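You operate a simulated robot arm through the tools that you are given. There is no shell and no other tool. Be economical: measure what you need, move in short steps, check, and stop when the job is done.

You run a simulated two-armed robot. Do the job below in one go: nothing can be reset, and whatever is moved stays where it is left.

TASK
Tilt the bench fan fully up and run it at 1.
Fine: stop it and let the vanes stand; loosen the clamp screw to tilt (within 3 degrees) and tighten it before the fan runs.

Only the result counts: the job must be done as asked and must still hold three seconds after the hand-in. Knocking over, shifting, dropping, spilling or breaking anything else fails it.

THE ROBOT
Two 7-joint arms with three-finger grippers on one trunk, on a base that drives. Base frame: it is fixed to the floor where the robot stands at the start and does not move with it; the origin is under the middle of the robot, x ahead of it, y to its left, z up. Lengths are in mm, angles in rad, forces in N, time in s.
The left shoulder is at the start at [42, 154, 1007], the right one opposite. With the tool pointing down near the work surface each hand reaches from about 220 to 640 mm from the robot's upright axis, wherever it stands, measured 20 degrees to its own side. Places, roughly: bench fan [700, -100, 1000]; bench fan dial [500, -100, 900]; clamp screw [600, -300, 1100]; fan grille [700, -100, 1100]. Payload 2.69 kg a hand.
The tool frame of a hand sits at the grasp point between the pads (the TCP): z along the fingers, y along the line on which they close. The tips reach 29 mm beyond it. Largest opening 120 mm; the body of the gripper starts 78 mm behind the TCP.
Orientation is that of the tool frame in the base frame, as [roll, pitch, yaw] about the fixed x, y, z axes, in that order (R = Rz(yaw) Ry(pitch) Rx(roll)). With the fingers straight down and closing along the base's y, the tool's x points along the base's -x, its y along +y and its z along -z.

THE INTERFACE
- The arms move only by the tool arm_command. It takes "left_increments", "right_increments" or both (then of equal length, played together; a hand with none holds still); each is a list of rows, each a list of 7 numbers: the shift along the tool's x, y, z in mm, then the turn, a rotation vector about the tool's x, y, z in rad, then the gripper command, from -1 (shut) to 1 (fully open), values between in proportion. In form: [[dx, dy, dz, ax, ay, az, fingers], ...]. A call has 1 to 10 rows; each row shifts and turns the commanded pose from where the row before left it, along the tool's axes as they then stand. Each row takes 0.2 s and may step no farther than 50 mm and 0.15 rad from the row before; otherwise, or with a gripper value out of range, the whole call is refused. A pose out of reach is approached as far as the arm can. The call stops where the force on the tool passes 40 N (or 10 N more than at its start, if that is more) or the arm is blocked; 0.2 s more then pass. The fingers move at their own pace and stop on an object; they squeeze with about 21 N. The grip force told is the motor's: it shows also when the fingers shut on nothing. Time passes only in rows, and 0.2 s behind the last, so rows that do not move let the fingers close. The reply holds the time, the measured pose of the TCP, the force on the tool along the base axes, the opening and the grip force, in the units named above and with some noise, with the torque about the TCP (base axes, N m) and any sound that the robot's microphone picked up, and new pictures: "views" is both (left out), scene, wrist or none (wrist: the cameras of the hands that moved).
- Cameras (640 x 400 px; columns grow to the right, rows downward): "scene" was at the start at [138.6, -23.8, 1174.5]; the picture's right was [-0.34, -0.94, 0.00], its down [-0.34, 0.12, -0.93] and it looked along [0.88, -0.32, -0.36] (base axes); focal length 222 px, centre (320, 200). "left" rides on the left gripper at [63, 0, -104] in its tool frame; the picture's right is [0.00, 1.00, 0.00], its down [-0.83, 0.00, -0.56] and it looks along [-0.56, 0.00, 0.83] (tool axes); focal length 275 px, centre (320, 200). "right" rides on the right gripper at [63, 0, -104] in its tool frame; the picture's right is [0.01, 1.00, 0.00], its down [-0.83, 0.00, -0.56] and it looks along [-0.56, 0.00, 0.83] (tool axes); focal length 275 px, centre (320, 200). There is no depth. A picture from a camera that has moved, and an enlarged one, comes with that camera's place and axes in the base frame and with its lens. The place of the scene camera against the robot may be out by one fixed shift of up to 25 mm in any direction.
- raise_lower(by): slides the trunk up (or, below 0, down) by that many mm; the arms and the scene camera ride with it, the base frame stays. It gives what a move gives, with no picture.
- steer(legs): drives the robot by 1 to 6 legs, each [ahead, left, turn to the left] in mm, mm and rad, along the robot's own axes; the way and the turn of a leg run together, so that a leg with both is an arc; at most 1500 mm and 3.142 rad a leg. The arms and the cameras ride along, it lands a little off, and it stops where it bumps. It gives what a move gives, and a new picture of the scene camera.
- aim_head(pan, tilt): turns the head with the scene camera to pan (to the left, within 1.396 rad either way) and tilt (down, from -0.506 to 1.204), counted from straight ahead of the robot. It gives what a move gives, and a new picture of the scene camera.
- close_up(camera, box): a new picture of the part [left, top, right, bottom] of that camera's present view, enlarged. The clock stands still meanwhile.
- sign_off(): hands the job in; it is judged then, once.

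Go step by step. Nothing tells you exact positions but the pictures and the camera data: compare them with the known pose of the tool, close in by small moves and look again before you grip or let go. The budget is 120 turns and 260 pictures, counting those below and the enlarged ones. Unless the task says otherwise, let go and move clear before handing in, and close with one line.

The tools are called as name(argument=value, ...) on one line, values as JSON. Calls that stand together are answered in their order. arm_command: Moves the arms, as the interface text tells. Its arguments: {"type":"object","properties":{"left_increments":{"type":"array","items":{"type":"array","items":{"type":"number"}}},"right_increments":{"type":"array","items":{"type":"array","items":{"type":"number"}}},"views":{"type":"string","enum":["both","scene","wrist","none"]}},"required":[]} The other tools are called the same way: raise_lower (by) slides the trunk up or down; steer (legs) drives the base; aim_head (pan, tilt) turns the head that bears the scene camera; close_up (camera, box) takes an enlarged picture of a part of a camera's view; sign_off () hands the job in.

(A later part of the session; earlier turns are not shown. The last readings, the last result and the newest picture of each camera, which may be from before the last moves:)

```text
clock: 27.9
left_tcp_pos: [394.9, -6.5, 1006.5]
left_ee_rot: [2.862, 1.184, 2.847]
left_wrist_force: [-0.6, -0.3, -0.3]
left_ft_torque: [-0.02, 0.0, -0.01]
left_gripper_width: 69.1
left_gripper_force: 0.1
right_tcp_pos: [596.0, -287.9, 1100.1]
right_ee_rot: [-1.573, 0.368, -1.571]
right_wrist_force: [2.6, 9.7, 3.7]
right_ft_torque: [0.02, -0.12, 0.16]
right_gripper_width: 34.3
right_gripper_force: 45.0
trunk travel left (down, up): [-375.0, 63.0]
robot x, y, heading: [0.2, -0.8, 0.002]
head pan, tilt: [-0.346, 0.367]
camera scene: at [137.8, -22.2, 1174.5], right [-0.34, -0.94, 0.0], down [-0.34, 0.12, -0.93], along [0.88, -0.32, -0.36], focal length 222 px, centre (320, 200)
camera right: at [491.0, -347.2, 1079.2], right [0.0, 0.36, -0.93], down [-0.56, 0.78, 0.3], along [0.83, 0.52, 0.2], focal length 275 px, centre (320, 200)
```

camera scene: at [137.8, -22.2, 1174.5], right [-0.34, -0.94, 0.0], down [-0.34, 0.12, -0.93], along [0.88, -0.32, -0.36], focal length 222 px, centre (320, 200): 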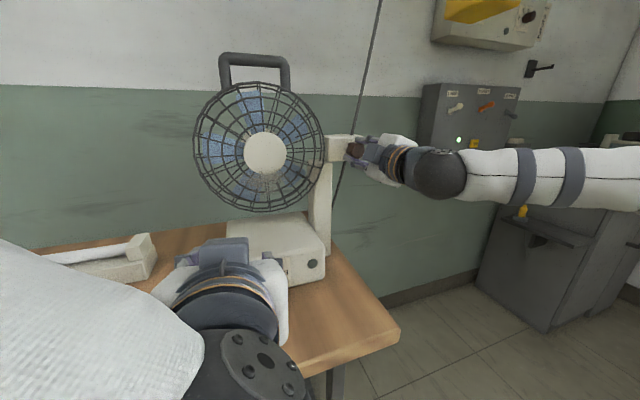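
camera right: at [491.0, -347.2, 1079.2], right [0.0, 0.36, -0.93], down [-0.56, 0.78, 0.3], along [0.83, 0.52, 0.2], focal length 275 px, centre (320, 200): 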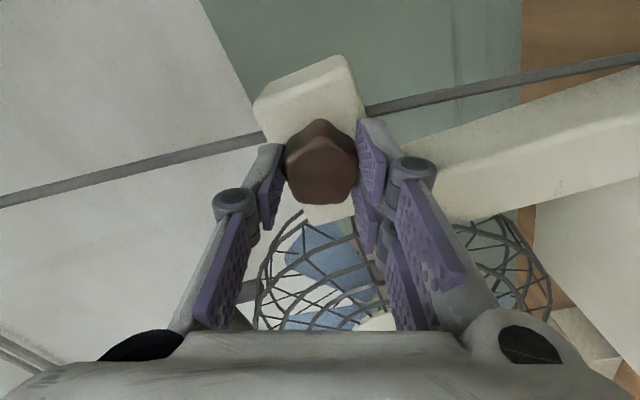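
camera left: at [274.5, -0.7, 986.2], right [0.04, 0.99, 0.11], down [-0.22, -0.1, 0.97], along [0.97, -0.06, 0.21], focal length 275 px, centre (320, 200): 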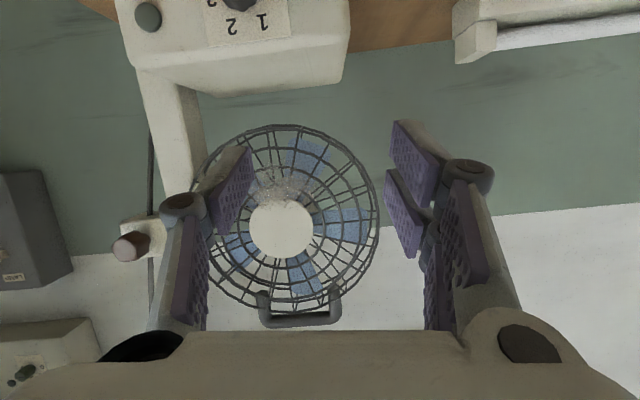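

The screw turned about 69° with the hand and with little resistance. I'll keep turning the same way.

arm_command(right_increments=[[0, 0, 0, 0, 0, -0.15, -1], [0, 0, 0, 0, 0, -0.15, -1], [0, 0, 0, 0, 0, -0.15, -1], [0, 0, 0, 0, 0, -0.15, -1], [0, 0, 0, 0, 0, -0.15, -1], [0, 0, 0, 0, 0, -0.15, -1], [0, 0, 0, 0, 0, -0.15, -1], [0, 0, 0, 0, 0, -0.15, -1], [0, 0, 0, 0, 0, 0, -1]], views="both")

```text
clock: 29.9
left_tcp_pos: [395.0, -6.9, 1008.2]
left_ee_rot: [2.86, 1.186, 2.847]
left_wrist_force: [-0.5, -0.7, -0.2]
left_ft_torque: [-0.02, 0.0, -0.01]
left_gripper_width: 68.9
left_gripper_force: 0.1
right_tcp_pos: [596.7, -286.1, 1100.1]
right_ee_rot: [-1.569, -0.831, -1.573]
right_wrist_force: [1.2, 9.4, 8.7]
right_ft_torque: [0.64, 0.13, 0.61]
right_gripper_width: 34.8
right_gripper_force: 44.8
trunk travel left (down, up): [-375.0, 63.0]
robot x, y, heading: [-1.3, 2.7, -0.005]
head pan, tilt: [-0.346, 0.367]
camera scene: at [137.2, -22.1, 1174.7], right [-0.34, -0.94, 0.0], down [-0.34, 0.12, -0.93], along [0.88, -0.32, -0.36], focal length 222 px, centre (320, 200)
camera right: at [491.3, -330.9, 1148.5], right [0.0, -0.74, -0.67], down [-0.55, 0.56, -0.62], along [0.83, 0.37, -0.41], focal length 275 px, centre (320, 200)
```

scene: 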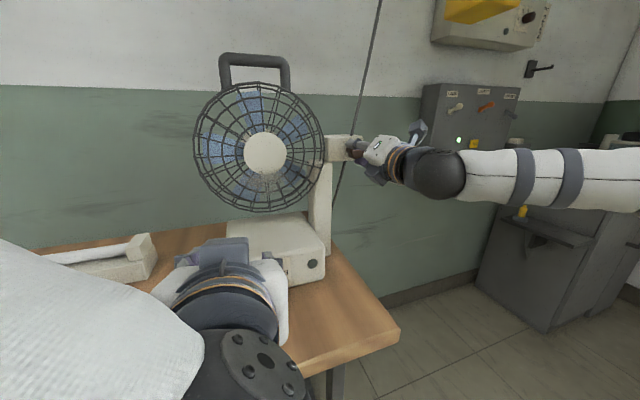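
right: 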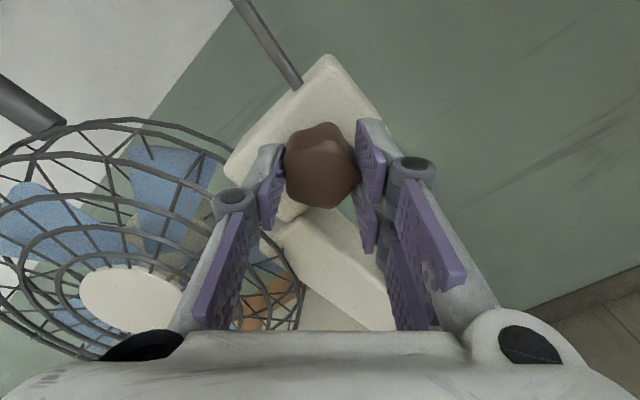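

The torque has risen, so the screw looks loosened to its stop, and the fan hasn't moved. The handle bar is near [716,-82,1299]. I'll keep the right hand on the screw and bring the left hand up to test the reach to the handle.

arm_command(left_increments=[[-41.4, -2.1, -5.2, 0, 0, 0, 0.15], [-41.4, -2.1, -5.2, 0, 0, 0, 0.15], [-41.4, -2.1, -5.2, 0, 0, 0, 0.15], [-41.4, -2.1, -5.2, 0, 0, 0, 0.15], [-41.4, -2.1, -5.2, 0, 0, 0, 0.15], [-41.4, -2.1, -5.2, 0, 0, 0, 0.15], [0, 0, 0, -0.0134, -0.1226, 0, 0.15], [0, 0, 0, -0.0134, -0.1226, 0, 0.15], [0, 0, 0, -0.0134, -0.1226, 0, 0.15], [0, 0, 0, 0, 0, 0, 0.15]], views="both")

```text
clock: 32.1
left_tcp_pos: [454.3, -48.9, 1246.7]
left_ee_rot: [1.552, 1.458, 1.558]
left_wrist_force: [0.1, 0.0, -0.1]
left_ft_torque: [0.0, 0.04, 0.0]
left_gripper_width: 69.1
left_gripper_force: 0.0
right_tcp_pos: [597.0, -287.2, 1100.5]
right_ee_rot: [-1.57, -0.83, -1.572]
right_wrist_force: [7.7, 5.6, 19.6]
right_ft_torque: [0.32, -0.65, -0.09]
right_gripper_width: 35.0
right_gripper_force: 44.5
trunk travel left (down, up): [-375.0, 63.0]
robot x, y, heading: [-1.3, -1.5, 0.005]
head pan, tilt: [-0.346, 0.367]
camera scene: at [138.0, -20.7, 1178.9], right [-0.32, -0.95, 0.0], down [-0.3, 0.1, -0.95], along [0.9, -0.31, -0.32], focal length 222 px, centre (320, 200)
camera left: at [349.2, -39.9, 1184.4], right [-0.01, 0.99, 0.12], down [-0.56, -0.1, 0.82], along [0.83, -0.06, 0.55], focal length 275 px, centre (320, 200)
```

scene: 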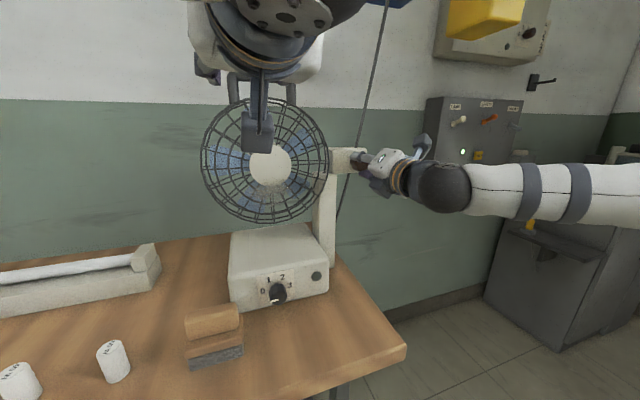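
left: 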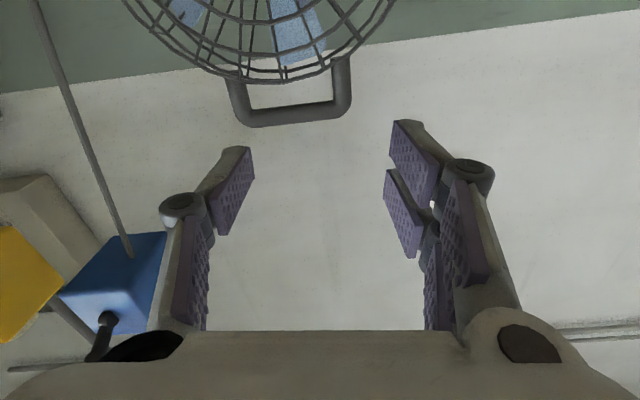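

The handle bar is at about [690,-83,1281]. I'll roll the left hand a quarter turn so the fingers close vertically around the bar.

arm_command(left_increments=[[0, 0, 0, 0, 0, 0.145, 0.15], [0, 0, 0, 0, 0, 0.145, 0.15], [0, 0, 0, 0, 0, 0.145, 0.15], [0, 0, 0, 0, 0, 0.145, 0.15], [0, 0, 0, 0, 0, 0.145, 0.15], [0, 0, 0, 0, 0, 0.145, 0.15], [0, 0, 0, 0, 0, 0.145, 0.15], [0, 0, 0, 0, 0, 0.145, 0.15], [0, 0, 0, 0, 0, 0.145, 0.15], [0, 0, 0, 0, 0, 0.145, 0.15]], views="wrist")

```text
clock: 34.3
left_tcp_pos: [453.9, -46.7, 1248.2]
left_ee_rot: [1.571, 0.006, 1.576]
left_wrist_force: [0.1, -0.4, -0.8]
left_ft_torque: [0.02, -0.01, -0.01]
left_gripper_width: 69.1
left_gripper_force: 0.1
right_tcp_pos: [596.5, -286.1, 1101.4]
right_ee_rot: [-1.568, -0.828, -1.573]
right_wrist_force: [8.9, 4.5, 21.5]
right_ft_torque: [0.25, -0.56, 0.08]
right_gripper_width: 34.8
right_gripper_force: 45.0
trunk travel left (down, up): [-375.0, 63.0]
robot x, y, heading: [-5.4, -0.3, 0.002]
head pan, tilt: [-0.346, 0.367]
camera left: at [348.5, 15.4, 1247.5], right [0.0, 0.0, 1.0], down [-0.55, -0.83, 0.0], along [0.83, -0.55, 0.0], focal length 275 px, centre (320, 200)
```

left: 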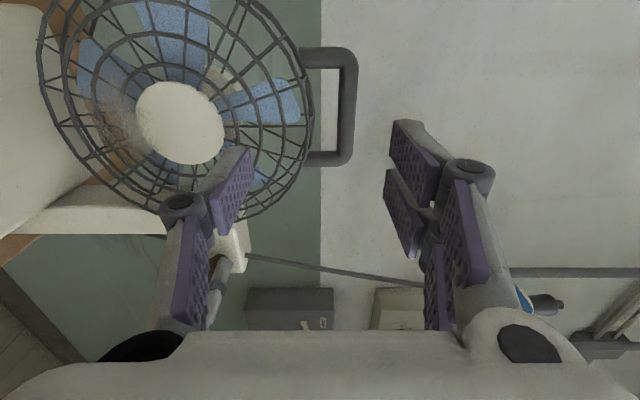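

arm_command(left_increments=[[-9, 9, 35, 0, 0, 0, -0.2], [-9, 9, 35, 0, 0, 0, -0.2], [-9, 9, 35, 0, 0, 0, -0.2], [-9, 9, 35, 0, 0, 0, -0.2], [0, 0, 0, 0, 0, 0, -0.2]], views="both")

```text
clock: 35.5
left_tcp_pos: [592.7, -84.1, 1285.3]
left_ee_rot: [1.569, 0.008, 1.577]
left_wrist_force: [0.2, -0.2, 0.3]
left_ft_torque: [-0.02, -0.02, -0.01]
left_gripper_width: 47.9
left_gripper_force: 0.1
right_tcp_pos: [596.2, -287.4, 1100.1]
right_ee_rot: [-1.569, -0.828, -1.572]
right_wrist_force: [8.2, 3.9, 22.1]
right_ft_torque: [0.24, -0.47, 0.27]
right_gripper_width: 34.7
right_gripper_force: 45.1
trunk travel left (down, up): [-375.0, 63.0]
robot x, y, heading: [-2.1, 2.6, -0.003]
head pan, tilt: [-0.346, 0.367]
camera scene: at [137.2, -22.4, 1174.6], right [-0.34, -0.94, 0.0], down [-0.34, 0.12, -0.93], along [0.88, -0.32, -0.36], focal length 222 px, centre (320, 200)
camera left: at [488.1, -20.3, 1284.1], right [0.0, 0.0, 1.0], down [-0.55, -0.83, 0.0], along [0.83, -0.55, 0.0], focal length 275 px, centre (320, 200)
```

scene: 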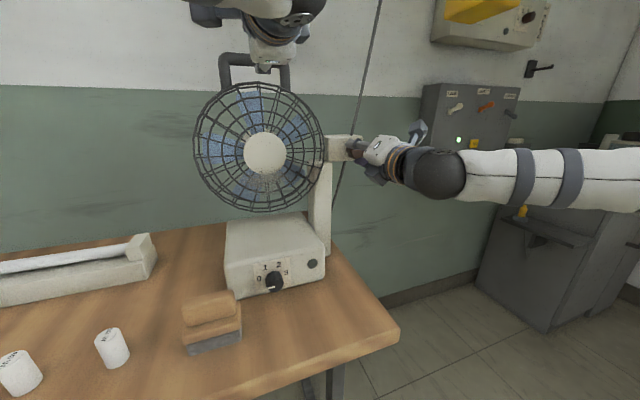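
left: 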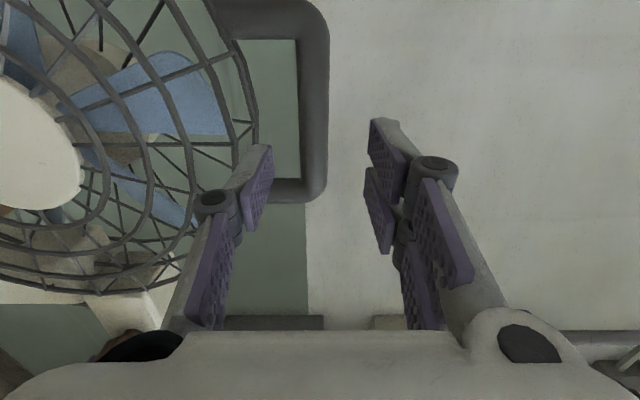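

Aligned with the bar. I'll advance in two parts.

arm_command(left_increments=[[0, 0, 25, 0, 0, 0, -0.2], [0, 0, 25, 0, 0, 0, -0.2], [0, 0, 0, 0, 0, 0, -0.2]], views="wrist")

```text
clock: 36.3
left_tcp_pos: [636.6, -89.8, 1285.4]
left_ee_rot: [1.563, 0.0, 1.556]
left_wrist_force: [-0.1, -0.4, 0.1]
left_ft_torque: [0.01, -0.01, 0.02]
left_gripper_width: 48.2
left_gripper_force: 0.0
left hand out of reach, approached as far as the arm can: row 2
right_tcp_pos: [596.5, -286.7, 1100.5]
right_ee_rot: [-1.569, -0.829, -1.572]
right_wrist_force: [7.8, 3.5, 21.9]
right_ft_torque: [0.22, -0.47, 0.25]
right_gripper_width: 34.7
right_gripper_force: 45.0
trunk travel left (down, up): [-375.0, 63.0]
robot x, y, heading: [-2.0, -2.1, 0.002]
head pan, tilt: [-0.346, 0.367]
camera left: at [532.3, -25.2, 1285.2], right [-0.01, 0.0, 1.0], down [-0.57, -0.82, -0.01], along [0.82, -0.57, 0.0], focal length 275 px, centre (320, 200)
```

left: 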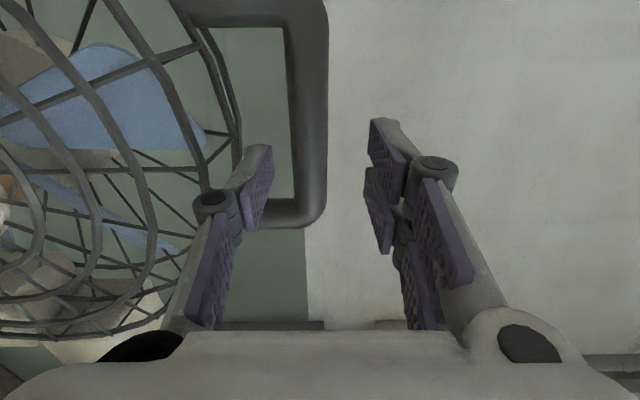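

The left arm ends about 50 mm short of the bar. I'll let go of the loosened screw, withdraw both hands, then move the robot forward and to the right and raise the trunk.

arm_command(left_increments=[[0, 0, 0, 0, 0, 0, -0.2], [0, 0, -40, 0, 0, 0, -0.2], [0, 0, -40, 0, 0, 0, -0.2], [0, 0, -40, 0, 0, 0, -0.2], [0, 0, -40, 0, 0, 0, -0.2], [0, 0, -20, 0, 0, 0, -0.2]], right_increments=[[0, 0, 0, 0, 0, 0, 0.1], [0, 0, 0, 0, 0, 0, 0.1], [0, 0, -30, 0, 0, 0, 0.1], [0, 0, -40, 0, 0, 0, 0.1], [0, 0, -40, 0, 0, 0, 0.1], [0, 0, -30, 0, 0, 0, 0.1]], views="both")

close_up(camera="scene", box=[180, 40, 390, 220])

```text
clock: 37.7
left_tcp_pos: [467.0, -81.2, 1283.1]
left_ee_rot: [1.576, 0.012, 1.582]
left_wrist_force: [-0.4, -0.4, 1.5]
left_ft_torque: [0.02, -0.01, 0.02]
left_gripper_width: 48.0
left_gripper_force: 0.1
right_tcp_pos: [458.3, -290.1, 1100.0]
right_ee_rot: [-1.576, -0.831, -1.568]
right_wrist_force: [0.3, 0.2, 0.1]
right_ft_torque: [0.0, 0.04, 0.01]
right_gripper_width: 66.2
right_gripper_force: 0.1
right hand out of reach, approached as far as the arm can: row 6
trunk travel left (down, up): [-375.0, 63.0]
robot x, y, heading: [1.5, -2.9, 0.001]
head pan, tilt: [-0.346, 0.367]
camera scene: at [138.1, -23.5, 1180.7], right [-0.33, -0.94, 0.0], down [-0.28, 0.1, -0.96], along [0.9, -0.32, -0.29], focal length 222 px, centre (320, 200)
camera right: at [353.1, -333.5, 1147.6], right [0.0, -0.74, -0.67], down [-0.56, 0.56, -0.61], along [0.83, 0.37, -0.41], focal length 275 px, centre (320, 200)
camera left: at [361.3, -18.1, 1282.7], right [0.0, 0.01, 1.0], down [-0.55, -0.84, 0.01], along [0.84, -0.55, 0.0], focal length 275 px, centre (320, 200)
```

scene: 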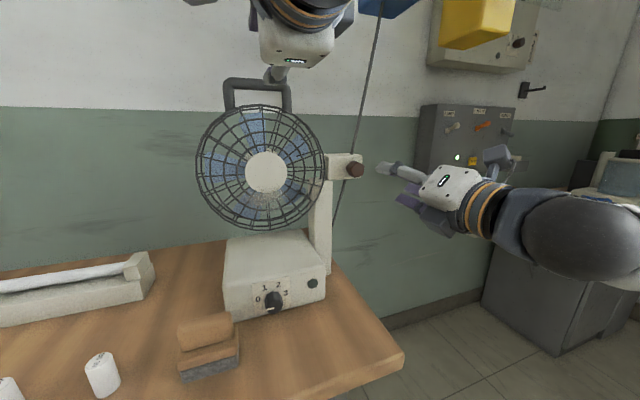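
right: 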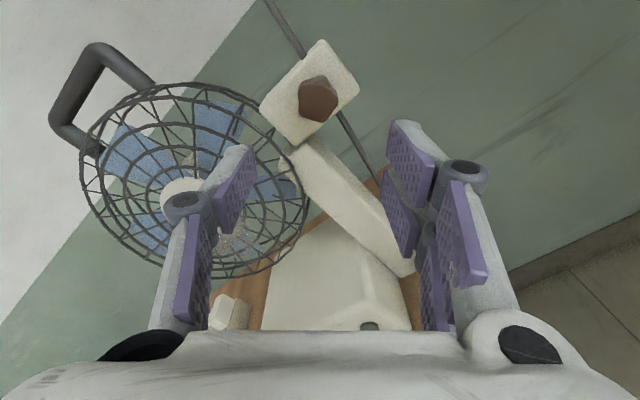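
left: 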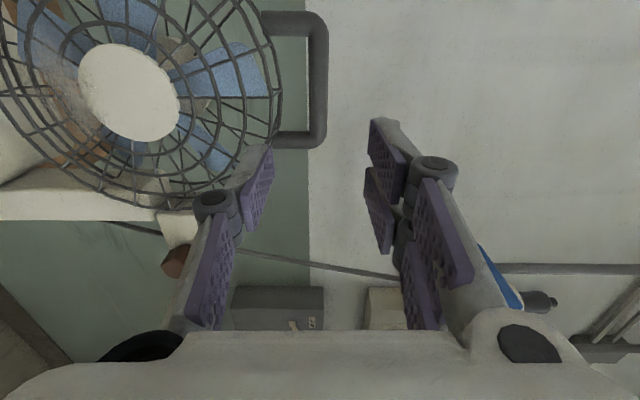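

```text
2.22 times, centred on (285, 130) of scene
camera zoom: at [138.1, -23.5, 1180.7], right [-0.33, -0.94, 0.0], down [-0.28, 0.1, -0.96], along [0.9, -0.32, -0.29], focal length 494 px, centre (398, 356)
```

zoom: 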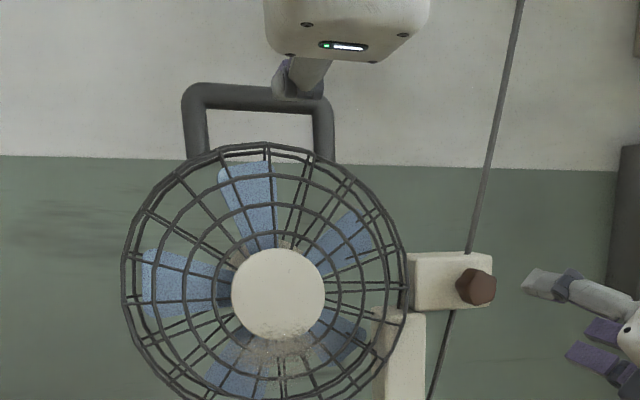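

Both hands are clear and the screw stays loosened. I'll drive 110 mm right, then 100 mm ahead, and raise the trunk.

steer(legs=[[0, -110, 0], [100, 0, 0]])

raise_lower(by=50)

```text
clock: 39.9
left_tcp_pos: [565.0, -192.2, 1283.1]
left_ee_rot: [1.573, 0.007, 1.579]
left_wrist_force: [0.6, 0.6, 0.0]
left_ft_torque: [0.01, 0.02, 0.0]
left_gripper_width: 47.9
left_gripper_force: 0.0
right_tcp_pos: [558.8, -396.6, 1100.2]
right_ee_rot: [-1.574, -0.829, -1.566]
right_wrist_force: [-0.2, -1.1, 0.6]
right_ft_torque: [-0.02, -0.01, 0.0]
right_gripper_width: 66.1
right_gripper_force: 0.1
trunk travel left (down, up): [-375.0, 63.0]
robot x, y, heading: [101.0, -108.6, 0.004]
head pan, tilt: [-0.346, 0.367]
camera scene: at [238.1, -133.1, 1182.3], right [-0.34, -0.94, 0.0], down [-0.26, 0.09, -0.96], along [0.9, -0.33, -0.28], focal length 222 px, centre (320, 200)
```

scene: 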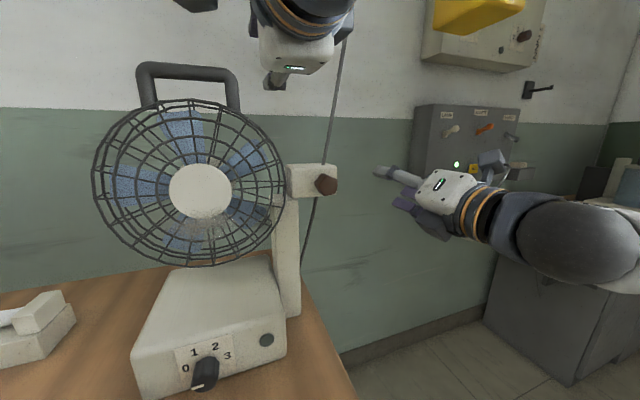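

```text
clock: 40.8
left_tcp_pos: [564.5, -191.4, 1333.4]
left_ee_rot: [1.573, 0.008, 1.58]
left_wrist_force: [0.1, -0.5, -0.2]
left_ft_torque: [0.01, -0.03, -0.01]
left_gripper_width: 48.1
left_gripper_force: 0.0
right_tcp_pos: [559.9, -397.1, 1149.7]
right_ee_rot: [-1.576, -0.826, -1.564]
right_wrist_force: [0.9, -0.9, -0.3]
right_ft_torque: [-0.01, -0.03, 0.01]
right_gripper_width: 66.0
right_gripper_force: 0.1
trunk travel left (down, up): [-425.0, 13.0]
robot x, y, heading: [98.8, -106.2, 0.005]
head pan, tilt: [-0.346, 0.367]
```

arm_command(left_increments=[[36, -16, 10, 0, 0, 0, -0.2], [36, -16, 10, 0, 0, 0, -0.2], [36, -16, 10, 0, 0, 0, -0.2], [0, 0, 0, 0, 0, 0, -0.2]], views="both")

```text
clock: 41.8
left_tcp_pos: [594.2, -82.2, 1282.9]
left_ee_rot: [1.572, 0.008, 1.578]
left_wrist_force: [0.1, 0.1, 0.3]
left_ft_torque: [0.02, -0.03, -0.01]
left_gripper_width: 47.9
left_gripper_force: 0.0
right_tcp_pos: [558.6, -397.7, 1150.5]
right_ee_rot: [-1.573, -0.825, -1.564]
right_wrist_force: [-1.0, 0.4, 0.9]
right_ft_torque: [-0.01, 0.0, 0.01]
right_gripper_width: 66.1
right_gripper_force: 0.0
trunk travel left (down, up): [-425.0, 13.0]
robot x, y, heading: [98.6, -111.0, 0.003]
head pan, tilt: [-0.346, 0.367]
camera scene: at [191.8, -133.0, 1233.3], right [-0.33, -0.94, 0.0], down [-0.34, 0.12, -0.93], along [0.88, -0.31, -0.36], focal length 222 px, centre (320, 200)
camera left: at [487.4, -19.2, 1282.2], right [0.0, 0.0, 1.0], down [-0.55, -0.84, 0.0], along [0.84, -0.55, 0.0], focal length 275 px, centre (320, 200)
```

scene: 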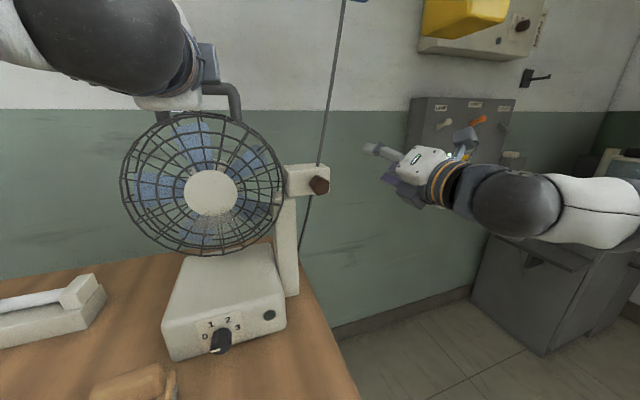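
left: 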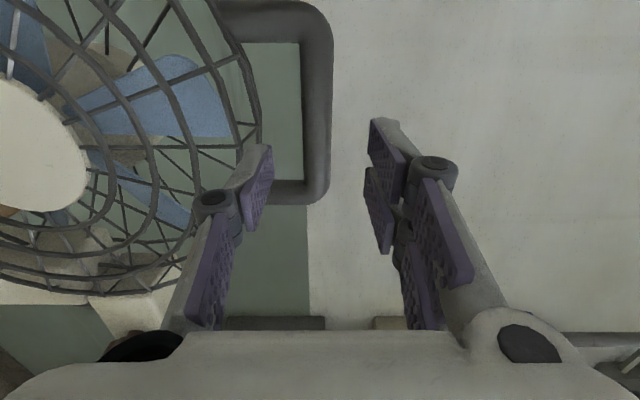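

arm_command(left_increments=[[0, 1, 30, 0, 0, 0, -0.2], [0, 1, 30, 0, 0, 0, -0.2], [0, 0, 0, 0, 0, 0, -0.2]], views="wrist")

```text
clock: 42.6
left_tcp_pos: [653.5, -80.6, 1284.6]
left_ee_rot: [1.57, 0.008, 1.58]
left_wrist_force: [-0.7, 0.5, 0.1]
left_ft_torque: [0.02, 0.02, 0.0]
left_gripper_width: 48.0
left_gripper_force: 0.0
right_tcp_pos: [558.5, -396.7, 1151.2]
right_ee_rot: [-1.574, -0.83, -1.568]
right_wrist_force: [0.0, -0.1, 0.4]
right_ft_torque: [-0.01, 0.02, 0.02]
right_gripper_width: 66.0
right_gripper_force: 0.1
trunk travel left (down, up): [-425.0, 13.0]
robot x, y, heading: [98.5, -110.6, 0.003]
head pan, tilt: [-0.346, 0.367]
camera left: at [548.1, -18.1, 1284.7], right [0.0, 0.0, 1.0], down [-0.55, -0.84, 0.0], along [0.84, -0.55, 0.0], focal length 275 px, centre (320, 200)
```

left: 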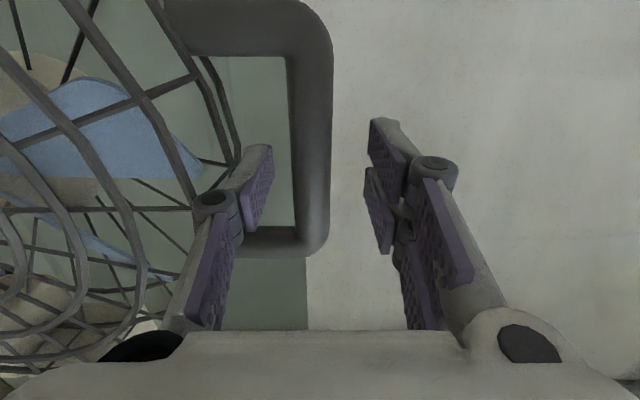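

arm_command(left_increments=[[0, 0, 17, 0, 0, 0, -0.2], [0, 0, 17, 0, 0, 0, -0.2], [0, 0, 0, 0, 0, 0, -0.7], [0, 0, 0, 0, 0, 0, -1], [0, 0, 0, 0, 0, 0, -1]], views="both")

```text
clock: 43.8
left_tcp_pos: [690.2, -83.2, 1279.9]
left_ee_rot: [1.583, 0.006, 1.578]
left_wrist_force: [-4.9, 1.8, -29.0]
left_ft_torque: [0.53, 0.29, -0.44]
left_gripper_width: 20.2
left_gripper_force: 44.4
right_tcp_pos: [559.7, -397.6, 1148.9]
right_ee_rot: [-1.577, -0.829, -1.562]
right_wrist_force: [0.1, -0.2, 0.3]
right_ft_torque: [0.0, -0.03, -0.02]
right_gripper_width: 65.8
right_gripper_force: 0.1
trunk travel left (down, up): [-425.0, 13.0]
robot x, y, heading: [101.0, -110.9, 0.004]
head pan, tilt: [-0.346, 0.367]
camera scene: at [194.0, -132.2, 1232.7], right [-0.33, -0.94, 0.0], down [-0.34, 0.12, -0.93], along [0.88, -0.31, -0.36], focal length 222 px, centre (320, 200)
camera left: at [584.8, -19.9, 1281.3], right [0.01, 0.0, 1.0], down [-0.55, -0.84, 0.01], along [0.84, -0.55, -0.01], focal length 275 px, centre (320, 200)
```

scene: 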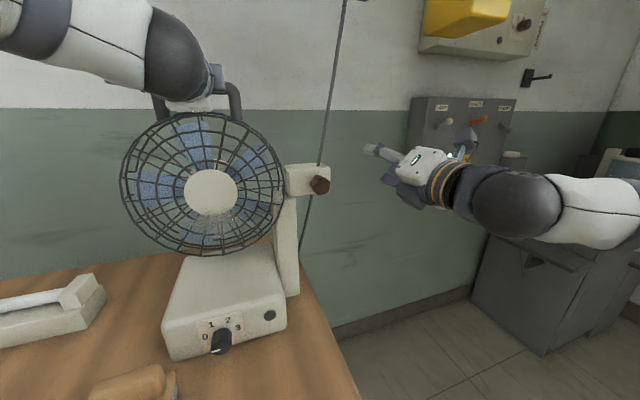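
left: 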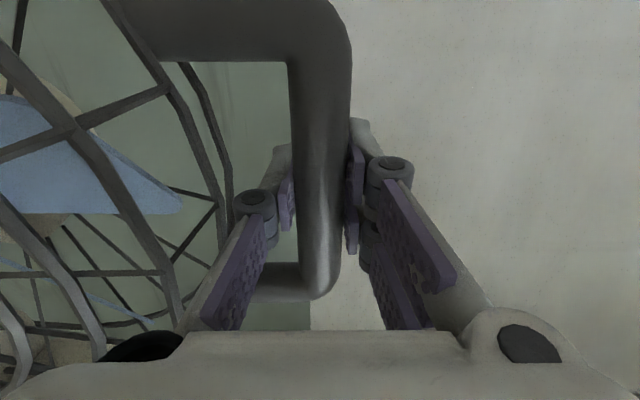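

I have the bar. I'll relax the vertical pull and move along the tilt arc a little, watching forces.

arm_command(left_increments=[[0, -4, 0, 0, 0, 0, -1], [0, -3.3, 15.5, 0.087, 0, 0, -1], [0, -3.3, 15.5, 0.087, 0, 0, -1], [0, 0, 0, 0, 0, 0, -1]], views="both")

```text
clock: 44.8
left_tcp_pos: [719.1, -83.0, 1277.0]
left_ee_rot: [1.742, 0.004, 1.581]
left_wrist_force: [-1.9, -5.6, -3.6]
left_ft_torque: [0.9, 0.11, 1.07]
left_gripper_width: 20.3
left_gripper_force: 45.1
right_tcp_pos: [559.4, -398.5, 1152.1]
right_ee_rot: [-1.571, -0.827, -1.568]
right_wrist_force: [0.0, -0.2, 0.3]
right_ft_torque: [0.05, -0.03, 0.0]
right_gripper_width: 66.0
right_gripper_force: 0.1
trunk travel left (down, up): [-425.0, 13.0]
robot x, y, heading: [100.4, -108.2, 0.006]
head pan, tilt: [-0.346, 0.367]
camera scene: at [191.6, -133.6, 1233.6], right [-0.33, -0.94, 0.0], down [-0.34, 0.12, -0.93], along [0.88, -0.31, -0.36], focal length 222 px, centre (320, 200)
camera left: at [613.8, -20.3, 1294.9], right [0.17, 0.0, 0.99], down [-0.54, -0.84, 0.1], along [0.82, -0.55, -0.14], focal length 275 px, centre (320, 200)
```

scene: 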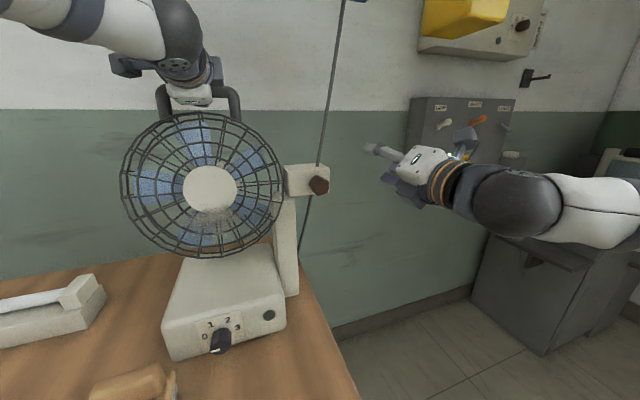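
left: 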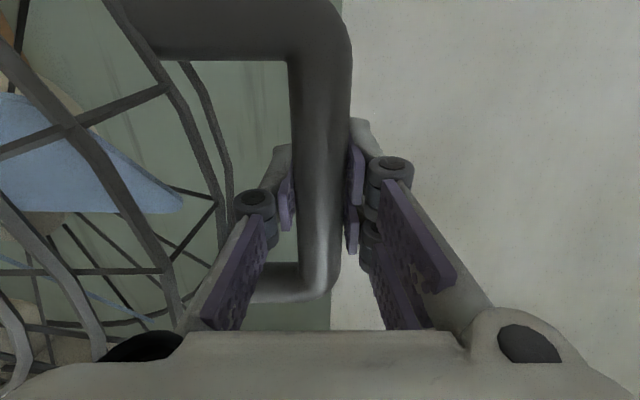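

The fan tilts with low force. I'll continue along the arc.

arm_command(left_increments=[[0, -3, 15.5, 0.087, 0, 0, -1], [0, -3, 15.5, 0.087, 0, 0, -1], [0, -3, 15.5, 0.087, 0, 0, -1], [0, 0, 0, 0, 0, 0, -1]], views="scene")

```text
clock: 45.7
left_tcp_pos: [754.8, -83.8, 1266.4]
left_ee_rot: [1.963, 0.007, 1.573]
left_wrist_force: [5.3, -6.3, 17.2]
left_ft_torque: [0.83, 0.0, -0.6]
left_gripper_width: 20.3
left_gripper_force: 45.5
left hand out of reach, approached as far as the arm can: row 3
right_tcp_pos: [558.1, -399.3, 1149.3]
right_ee_rot: [-1.574, -0.827, -1.568]
right_wrist_force: [0.5, -0.5, 0.1]
right_ft_torque: [0.0, 0.02, -0.01]
right_gripper_width: 66.2
right_gripper_force: 0.0
trunk travel left (down, up): [-425.0, 13.0]
robot x, y, heading: [98.8, -107.9, 0.003]
head pan, tilt: [-0.346, 0.367]
stopped in row 4 (left hand): the force on the tool passed its limit at 45 N (the readings are from after the stop); the commanded pose is now the measured one
camera scene: at [191.5, -134.0, 1233.3], right [-0.34, -0.94, 0.0], down [-0.34, 0.12, -0.93], along [0.88, -0.31, -0.36], focal length 222 px, centre (320, 200)
```

scene: 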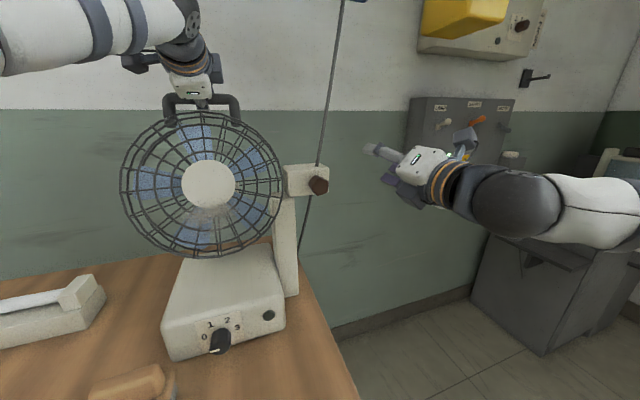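

The arm is at its reach limit with the hand pitched down, so it isn't clear whether this is the stop. I'll level the hand around the round bar, then push on.

arm_command(left_increments=[[0, 0, 0, -0.1, 0, 0, -0.8], [0, 0, 0, -0.1, 0, 0, -0.8], [0, 0, 0, -0.1, 0, 0, -0.8], [0, 0, 0, 0, 0, 0, -0.8]], views="none")

```text
clock: 46.4
left_tcp_pos: [742.5, -83.5, 1270.6]
left_ee_rot: [1.729, 0.011, 1.577]
left_wrist_force: [-45.1, 0.4, 22.0]
left_ft_torque: [0.7, 9.1, 0.95]
left_gripper_width: 20.2
left_gripper_force: 44.8
right_tcp_pos: [549.3, -397.6, 1154.5]
right_ee_rot: [-1.561, -0.829, -1.575]
right_wrist_force: [0.1, 0.2, 1.4]
right_ft_torque: [0.01, 0.02, -0.01]
right_gripper_width: 65.9
right_gripper_force: 0.1
trunk travel left (down, up): [-425.0, 13.0]
robot x, y, heading: [98.2, -114.3, -0.001]
head pan, tilt: [-0.346, 0.367]
stopped in row 3 (left hand): the force on the tool passed its limit at 52 N (the readings are from after the stop); the commanded pose is now the measured one
```

The grip resists turning around the bar. I'll open slightly, level the hand around the bar, re-grip, and then continue the arc so the hand stays within reach.

arm_command(left_increments=[[0, 0, 0, 0, 0, 0, -0.4], [0, 0, 0, 0, 0, 0, -0.4], [0, 0, 0, -0.13, 0, 0, -0.4], [0, 0, 0, -0.13, 0, 0, -0.4], [0, 0, 0, 0, 0, 0, -0.4]], views="both")

```text
clock: 47.2
left_tcp_pos: [746.1, -83.4, 1281.9]
left_ee_rot: [1.628, 0.009, 1.579]
left_wrist_force: [-12.4, -2.6, 39.1]
left_ft_torque: [-0.04, 5.21, 0.9]
left_gripper_width: 46.0
left_gripper_force: 7.4
right_tcp_pos: [554.8, -397.5, 1150.4]
right_ee_rot: [-1.571, -0.827, -1.57]
right_wrist_force: [0.8, 0.1, 0.8]
right_ft_torque: [0.0, 0.01, 0.0]
right_gripper_width: 66.1
right_gripper_force: 0.1
trunk travel left (down, up): [-425.0, 13.0]
robot x, y, heading: [99.5, -107.8, 0.002]
head pan, tilt: [-0.346, 0.367]
stopped in row 3 (left hand): the force on the tool passed its limit at 63 N (the readings are from after the stop); the commanded pose is now the measured one
camera scene: at [187.2, -133.1, 1233.4], right [-0.33, -0.94, 0.0], down [-0.34, 0.12, -0.93], along [0.88, -0.31, -0.36], focal length 222 px, centre (320, 200)
camera left: at [641.8, -19.6, 1288.6], right [0.06, 0.0, 1.0], down [-0.55, -0.84, 0.04], along [0.83, -0.55, -0.05], focal length 275 px, centre (320, 200)
```

scene: 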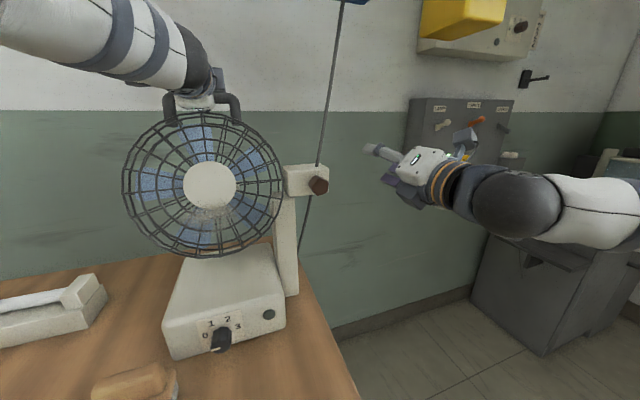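
left: 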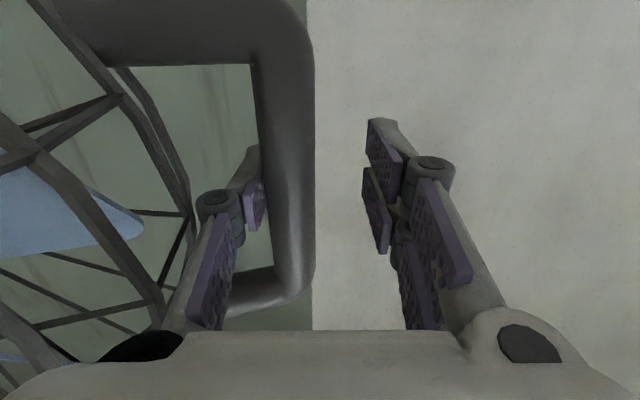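

The gripper body is touching the grille rim, which blocks levelling. I'll withdraw the left hand, then turn the robot right and move a bit ahead, so the left shoulder comes forward and the right stays comfortable.

arm_command(left_increments=[[0, 2, -10, 0.05, 0, 0, -0.3], [0, 0, -30, 0, 0, 0, -0.3], [0, 0, -40, 0, 0, 0, -0.3], [0, 0, -40, 0, 0, 0, -0.3], [0, 20, -40, 0, 0, 0, -0.3], [0, 20, -40, 0, 0, 0, -0.3]], right_increments=[[0, 0, 0, 0, 0, 0, 0.1], [0, 0, 0, 0, 0, 0, 0.1], [0, 0, 0, 0, 0, 0, 0.1], [0, 0, 0, 0, 0, 0, 0.1], [0, 0, 0, 0, 0, 0, 0.1], [0, 0, 0, 0, 0, 0, 0.1]], views="both")

```text
clock: 48.6
left_tcp_pos: [591.3, -88.1, 1341.6]
left_ee_rot: [1.697, 0.01, 1.579]
left_wrist_force: [-0.2, -0.5, 0.7]
left_ft_torque: [0.03, 0.01, 0.01]
left_gripper_width: 41.7
left_gripper_force: 0.0
left hand out of reach, approached as far as the arm can: row 3
right_tcp_pos: [557.8, -396.7, 1151.6]
right_ee_rot: [-1.571, -0.829, -1.567]
right_wrist_force: [0.7, -0.7, -0.9]
right_ft_torque: [0.01, 0.01, 0.01]
right_gripper_width: 66.2
right_gripper_force: 0.1
trunk travel left (down, up): [-425.0, 13.0]
robot x, y, heading: [98.4, -112.1, 0.005]
head pan, tilt: [-0.346, 0.367]
camera scene: at [190.8, -132.2, 1233.4], right [-0.33, -0.94, 0.0], down [-0.34, 0.12, -0.93], along [0.88, -0.31, -0.36], focal length 222 px, centre (320, 200)
camera right: at [452.6, -441.2, 1198.7], right [0.0, -0.74, -0.67], down [-0.56, 0.56, -0.61], along [0.83, 0.38, -0.41], focal length 275 px, centre (320, 200)
camera left: at [487.8, -25.2, 1353.2], right [0.12, 0.0, 0.99], down [-0.55, -0.84, 0.07], along [0.83, -0.55, -0.1], focal length 275 px, centre (320, 200)
```

scene: 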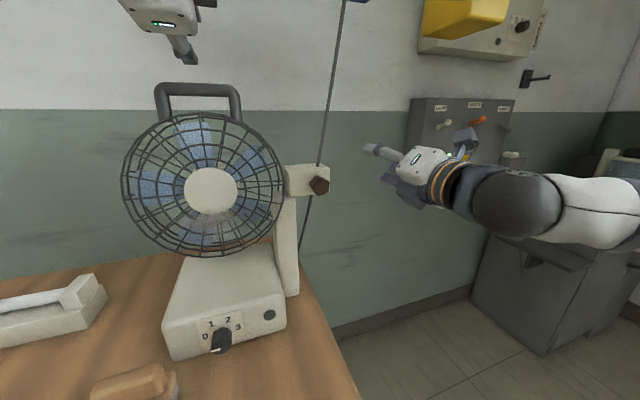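
right: 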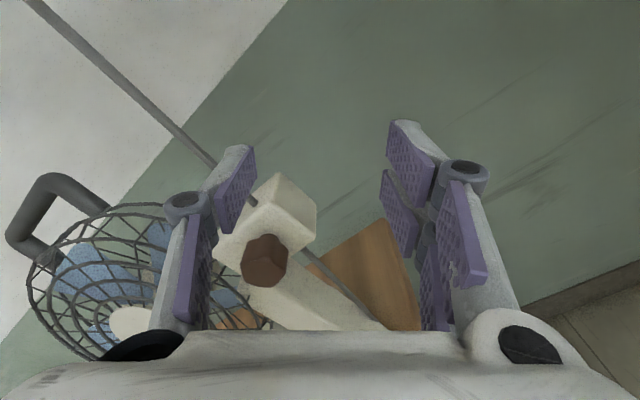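
left: 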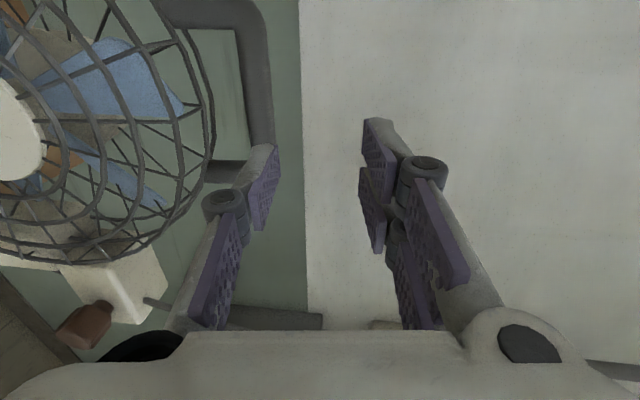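

The fan holds where it is left, almost back near its starting angle. Now I'll turn the robot right by 0.4 rad and go 40 mm ahead.

steer(legs=[[0, 0, -0.4], [40, 0, 0]])

raise_lower(by=12)

aim_head(pan=0.25, tilt=0.3)

```text
clock: 50.6
left_tcp_pos: [600.5, -296.0, 1338.6]
left_ee_rot: [1.696, 0.006, 1.188]
left_wrist_force: [0.5, 0.1, -0.9]
left_ft_torque: [0.0, 0.0, 0.04]
left_gripper_width: 42.2
left_gripper_force: 0.1
right_tcp_pos: [449.8, -567.0, 1149.8]
right_ee_rot: [-1.574, -0.829, -1.959]
right_wrist_force: [0.1, -1.1, 0.0]
right_ft_torque: [0.0, -0.01, 0.03]
right_gripper_width: 66.2
right_gripper_force: 0.0
trunk travel left (down, up): [-425.0, 13.0]
robot x, y, heading: [137.1, -122.2, -0.393]
head pan, tilt: [-0.346, 0.367]
camera scene: at [209.0, -186.3, 1233.2], right [-0.67, -0.74, 0.0], down [-0.27, 0.24, -0.93], along [0.69, -0.63, -0.36], focal length 222 px, centre (320, 200)
```

scene: 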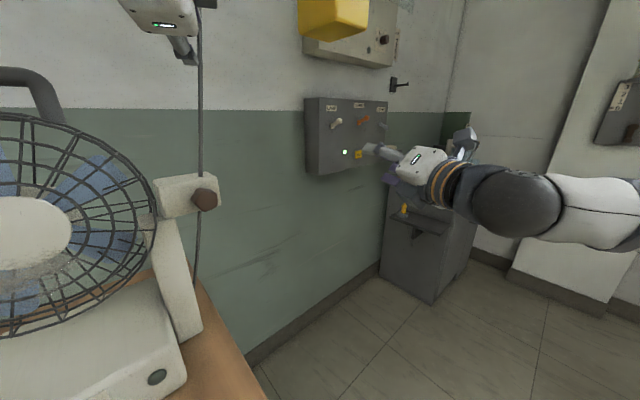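

```text
clock: 51.2
left_tcp_pos: [600.6, -295.0, 1352.3]
left_ee_rot: [1.697, 0.009, 1.187]
left_wrist_force: [0.8, -0.6, -0.7]
left_ft_torque: [-0.01, -0.02, -0.01]
left_gripper_width: 42.3
left_gripper_force: 0.0
right_tcp_pos: [449.6, -567.3, 1162.3]
right_ee_rot: [-1.576, -0.828, -1.957]
right_wrist_force: [0.6, -0.6, -1.4]
right_ft_torque: [0.0, -0.03, 0.0]
right_gripper_width: 65.8
right_gripper_force: 0.1
trunk travel left (down, up): [-437.0, 1.0]
robot x, y, heading: [133.4, -127.8, -0.389]
head pan, tilt: [-0.346, 0.367]
```

```text
clock: 52.2
left_tcp_pos: [600.7, -295.2, 1351.7]
left_ee_rot: [1.696, 0.007, 1.187]
left_wrist_force: [0.1, 0.2, 0.2]
left_ft_torque: [0.01, -0.02, -0.04]
left_gripper_width: 41.9
left_gripper_force: 0.0
right_tcp_pos: [450.3, -566.9, 1162.0]
right_ee_rot: [-1.573, -0.829, -1.961]
right_wrist_force: [-0.6, 0.2, 0.2]
right_ft_torque: [0.02, -0.01, 0.03]
right_gripper_width: 66.1
right_gripper_force: 0.0
trunk travel left (down, up): [-437.0, 1.0]
robot x, y, heading: [132.5, -120.9, -0.384]
head pan, tilt: [0.25, 0.3]
camera scene: at [216.6, -130.6, 1250.9], right [-0.14, -0.99, 0.0], down [-0.29, 0.04, -0.96], along [0.95, -0.13, -0.3], focal length 222 px, centre (320, 200)
```

scene: 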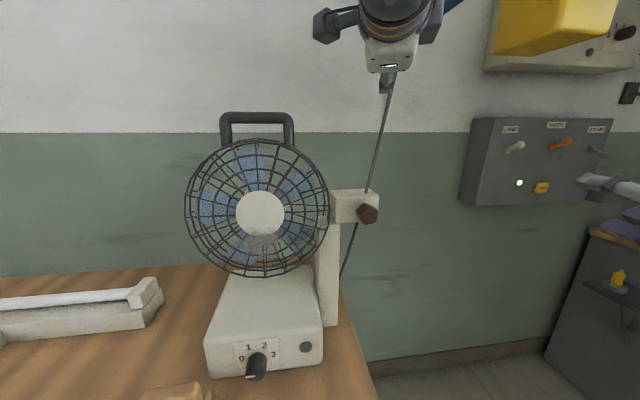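

arm_command(left_increments=[[31.5, -12.8, -14.8, 0, 0, 0, -0.2], [31.5, -12.8, -14.8, 0, 0, 0, -0.2], [31.5, -12.8, -14.8, 0, 0, 0, -0.2], [31.5, -12.8, -14.8, 0, 0, 0, -0.2], [31.5, -12.8, -14.8, 0, 0, 0, -0.2], [31.5, -12.8, -14.8, 0, 0, 0, -0.2], [0, 0, 0, -0.042, 0.127, -0.016, -0.2], [0, 0, 0, -0.042, 0.127, -0.016, -0.2], [0, 0, 0, -0.042, 0.127, -0.016, -0.2], [0, 0, 0, 0, 0, 0, -0.2]], views="both")

```text
clock: 54.4
left_tcp_pos: [581.8, -83.3, 1285.8]
left_ee_rot: [1.573, 0.033, 1.57]
left_wrist_force: [-0.3, -0.9, -1.4]
left_ft_torque: [-0.02, 0.0, -0.02]
left_gripper_width: 48.0
left_gripper_force: 0.0
right_tcp_pos: [449.4, -566.2, 1162.7]
right_ee_rot: [-1.572, -0.83, -1.961]
right_wrist_force: [0.1, 0.2, -0.5]
right_ft_torque: [-0.02, 0.02, 0.02]
right_gripper_width: 66.2
right_gripper_force: 0.2
trunk travel left (down, up): [-437.0, 1.0]
robot x, y, heading: [134.3, -126.5, -0.39]
head pan, tilt: [0.25, 0.3]
camera scene: at [216.7, -130.0, 1250.9], right [-0.14, -0.99, 0.0], down [-0.29, 0.04, -0.96], along [0.95, -0.13, -0.3], focal length 222 px, centre (320, 200)
camera left: at [476.1, -20.1, 1284.4], right [0.0, 0.03, 1.0], down [-0.56, -0.83, 0.03], along [0.83, -0.56, 0.01], focal length 275 px, centre (320, 200)
```

scene: 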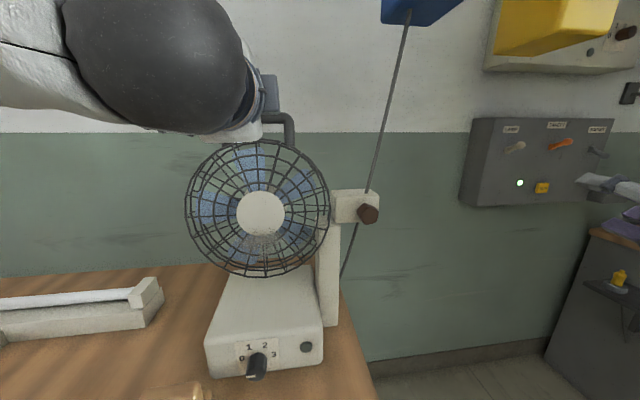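
left: 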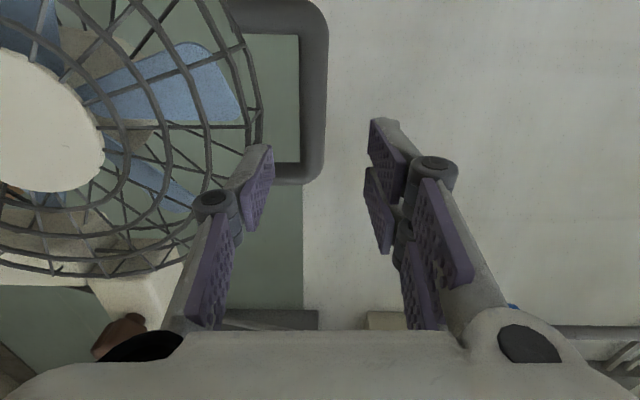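

arm_command(left_increments=[[0, -1, 30, 0, 0, 0, -0.2], [0, -1, 30, 0, 0, 0, -0.2], [0, -1, 25, 0, 0, 0, -0.2], [0, 0, 0, 0, 0, 0, -0.2]], views="wrist")

```text
clock: 55.4
left_tcp_pos: [665.0, -85.3, 1283.4]
left_ee_rot: [1.573, 0.031, 1.568]
left_wrist_force: [-3.4, -1.9, 6.3]
left_ft_torque: [-0.06, 0.23, 0.01]
left_gripper_width: 44.4
left_gripper_force: 0.1
right_tcp_pos: [448.9, -566.8, 1162.3]
right_ee_rot: [-1.572, -0.828, -1.963]
right_wrist_force: [0.2, -0.9, -0.4]
right_ft_torque: [0.03, 0.0, -0.04]
right_gripper_width: 65.9
right_gripper_force: 0.0
trunk travel left (down, up): [-437.0, 1.0]
robot x, y, heading: [130.7, -121.8, -0.391]
head pan, tilt: [0.25, 0.3]
camera left: at [560.0, -20.3, 1282.5], right [0.0, 0.03, 1.0], down [-0.56, -0.83, 0.02], along [0.83, -0.56, 0.01], focal length 275 px, centre (320, 200)
```

left: 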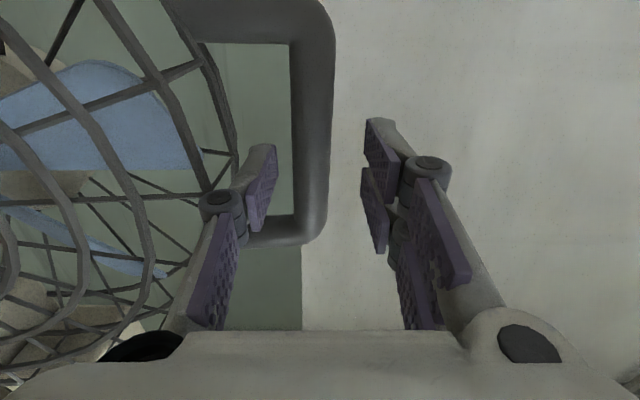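

The lower finger brushes the grille rim. I'll narrow the opening, raise the hand 3 mm, then advance and grip.

arm_command(left_increments=[[0, 3, -5, 0, 0, 0, -0.4], [0, 0, 0, 0, 0, 0, -0.4], [0, 0, 18, 0, 0, 0, -0.4], [0, 0, 15, 0, 0, 0, -0.4], [0, -3, 0, 0, 0, 0, -0.7], [0, 0, 0, 0, 0, 0, -1], [0, 0, 0, 0, 0, 0, -1]], views="wrist")

```text
clock: 57.0
left_tcp_pos: [695.4, -84.5, 1278.1]
left_ee_rot: [1.581, 0.029, 1.569]
left_wrist_force: [-4.4, 0.0, -18.3]
left_ft_torque: [1.48, 0.3, -0.28]
left_gripper_width: 21.4
left_gripper_force: 45.6
right_tcp_pos: [451.4, -566.7, 1161.8]
right_ee_rot: [-1.576, -0.829, -1.957]
right_wrist_force: [-0.2, 0.8, 0.6]
right_ft_torque: [0.01, 0.01, 0.03]
right_gripper_width: 65.7
right_gripper_force: 0.1
trunk travel left (down, up): [-437.0, 1.0]
robot x, y, heading: [134.1, -126.8, -0.39]
head pan, tilt: [0.25, 0.3]
camera left: at [590.5, -20.5, 1278.9], right [0.01, 0.02, 1.0], down [-0.56, -0.83, 0.02], along [0.83, -0.56, 0.0], focal length 275 px, centre (320, 200)
```

left: 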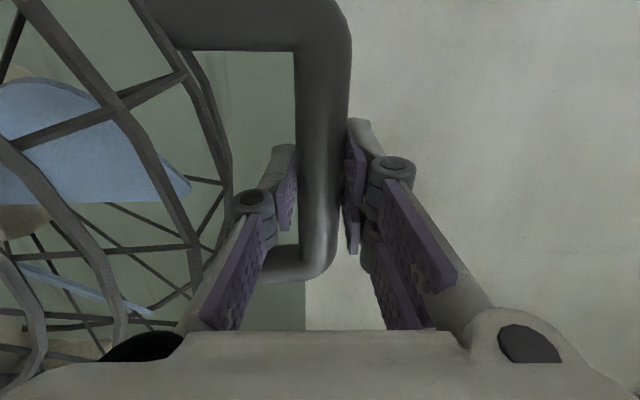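

Gripped. I'll move along the arc again.

arm_command(left_increments=[[0, -3, 0, 0, 0, 0, -1], [0, -1.7, 15.4, 0.087, 0, 0, -1], [0, -1.7, 15.4, 0.087, 0, 0, -1], [0, -1.7, 15.4, 0.087, 0, 0, -1], [0, -1.7, 15.4, 0.087, 0, 0, -1], [0, 0, 0, 0, 0, 0, -1]], views="scene")

```text
clock: 58.4
left_tcp_pos: [752.5, -85.0, 1266.3]
left_ee_rot: [1.92, 0.032, 1.569]
left_wrist_force: [1.5, -1.8, 6.5]
left_ft_torque: [1.59, 0.04, 0.06]
left_gripper_width: 21.7
left_gripper_force: 45.0
right_tcp_pos: [448.7, -567.4, 1163.7]
right_ee_rot: [-1.569, -0.828, -1.961]
right_wrist_force: [0.8, 0.5, 1.1]
right_ft_torque: [-0.01, 0.0, 0.03]
right_gripper_width: 65.9
right_gripper_force: 0.1
trunk travel left (down, up): [-437.0, 1.0]
robot x, y, heading: [133.8, -124.8, -0.389]
head pan, tilt: [0.25, 0.3]
camera scene: at [216.1, -130.9, 1251.1], right [-0.14, -0.99, 0.0], down [-0.29, 0.04, -0.96], along [0.95, -0.13, -0.3], focal length 222 px, centre (320, 200)
```

scene: 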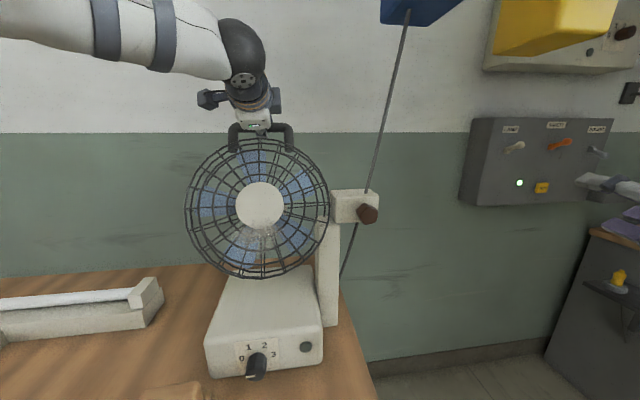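

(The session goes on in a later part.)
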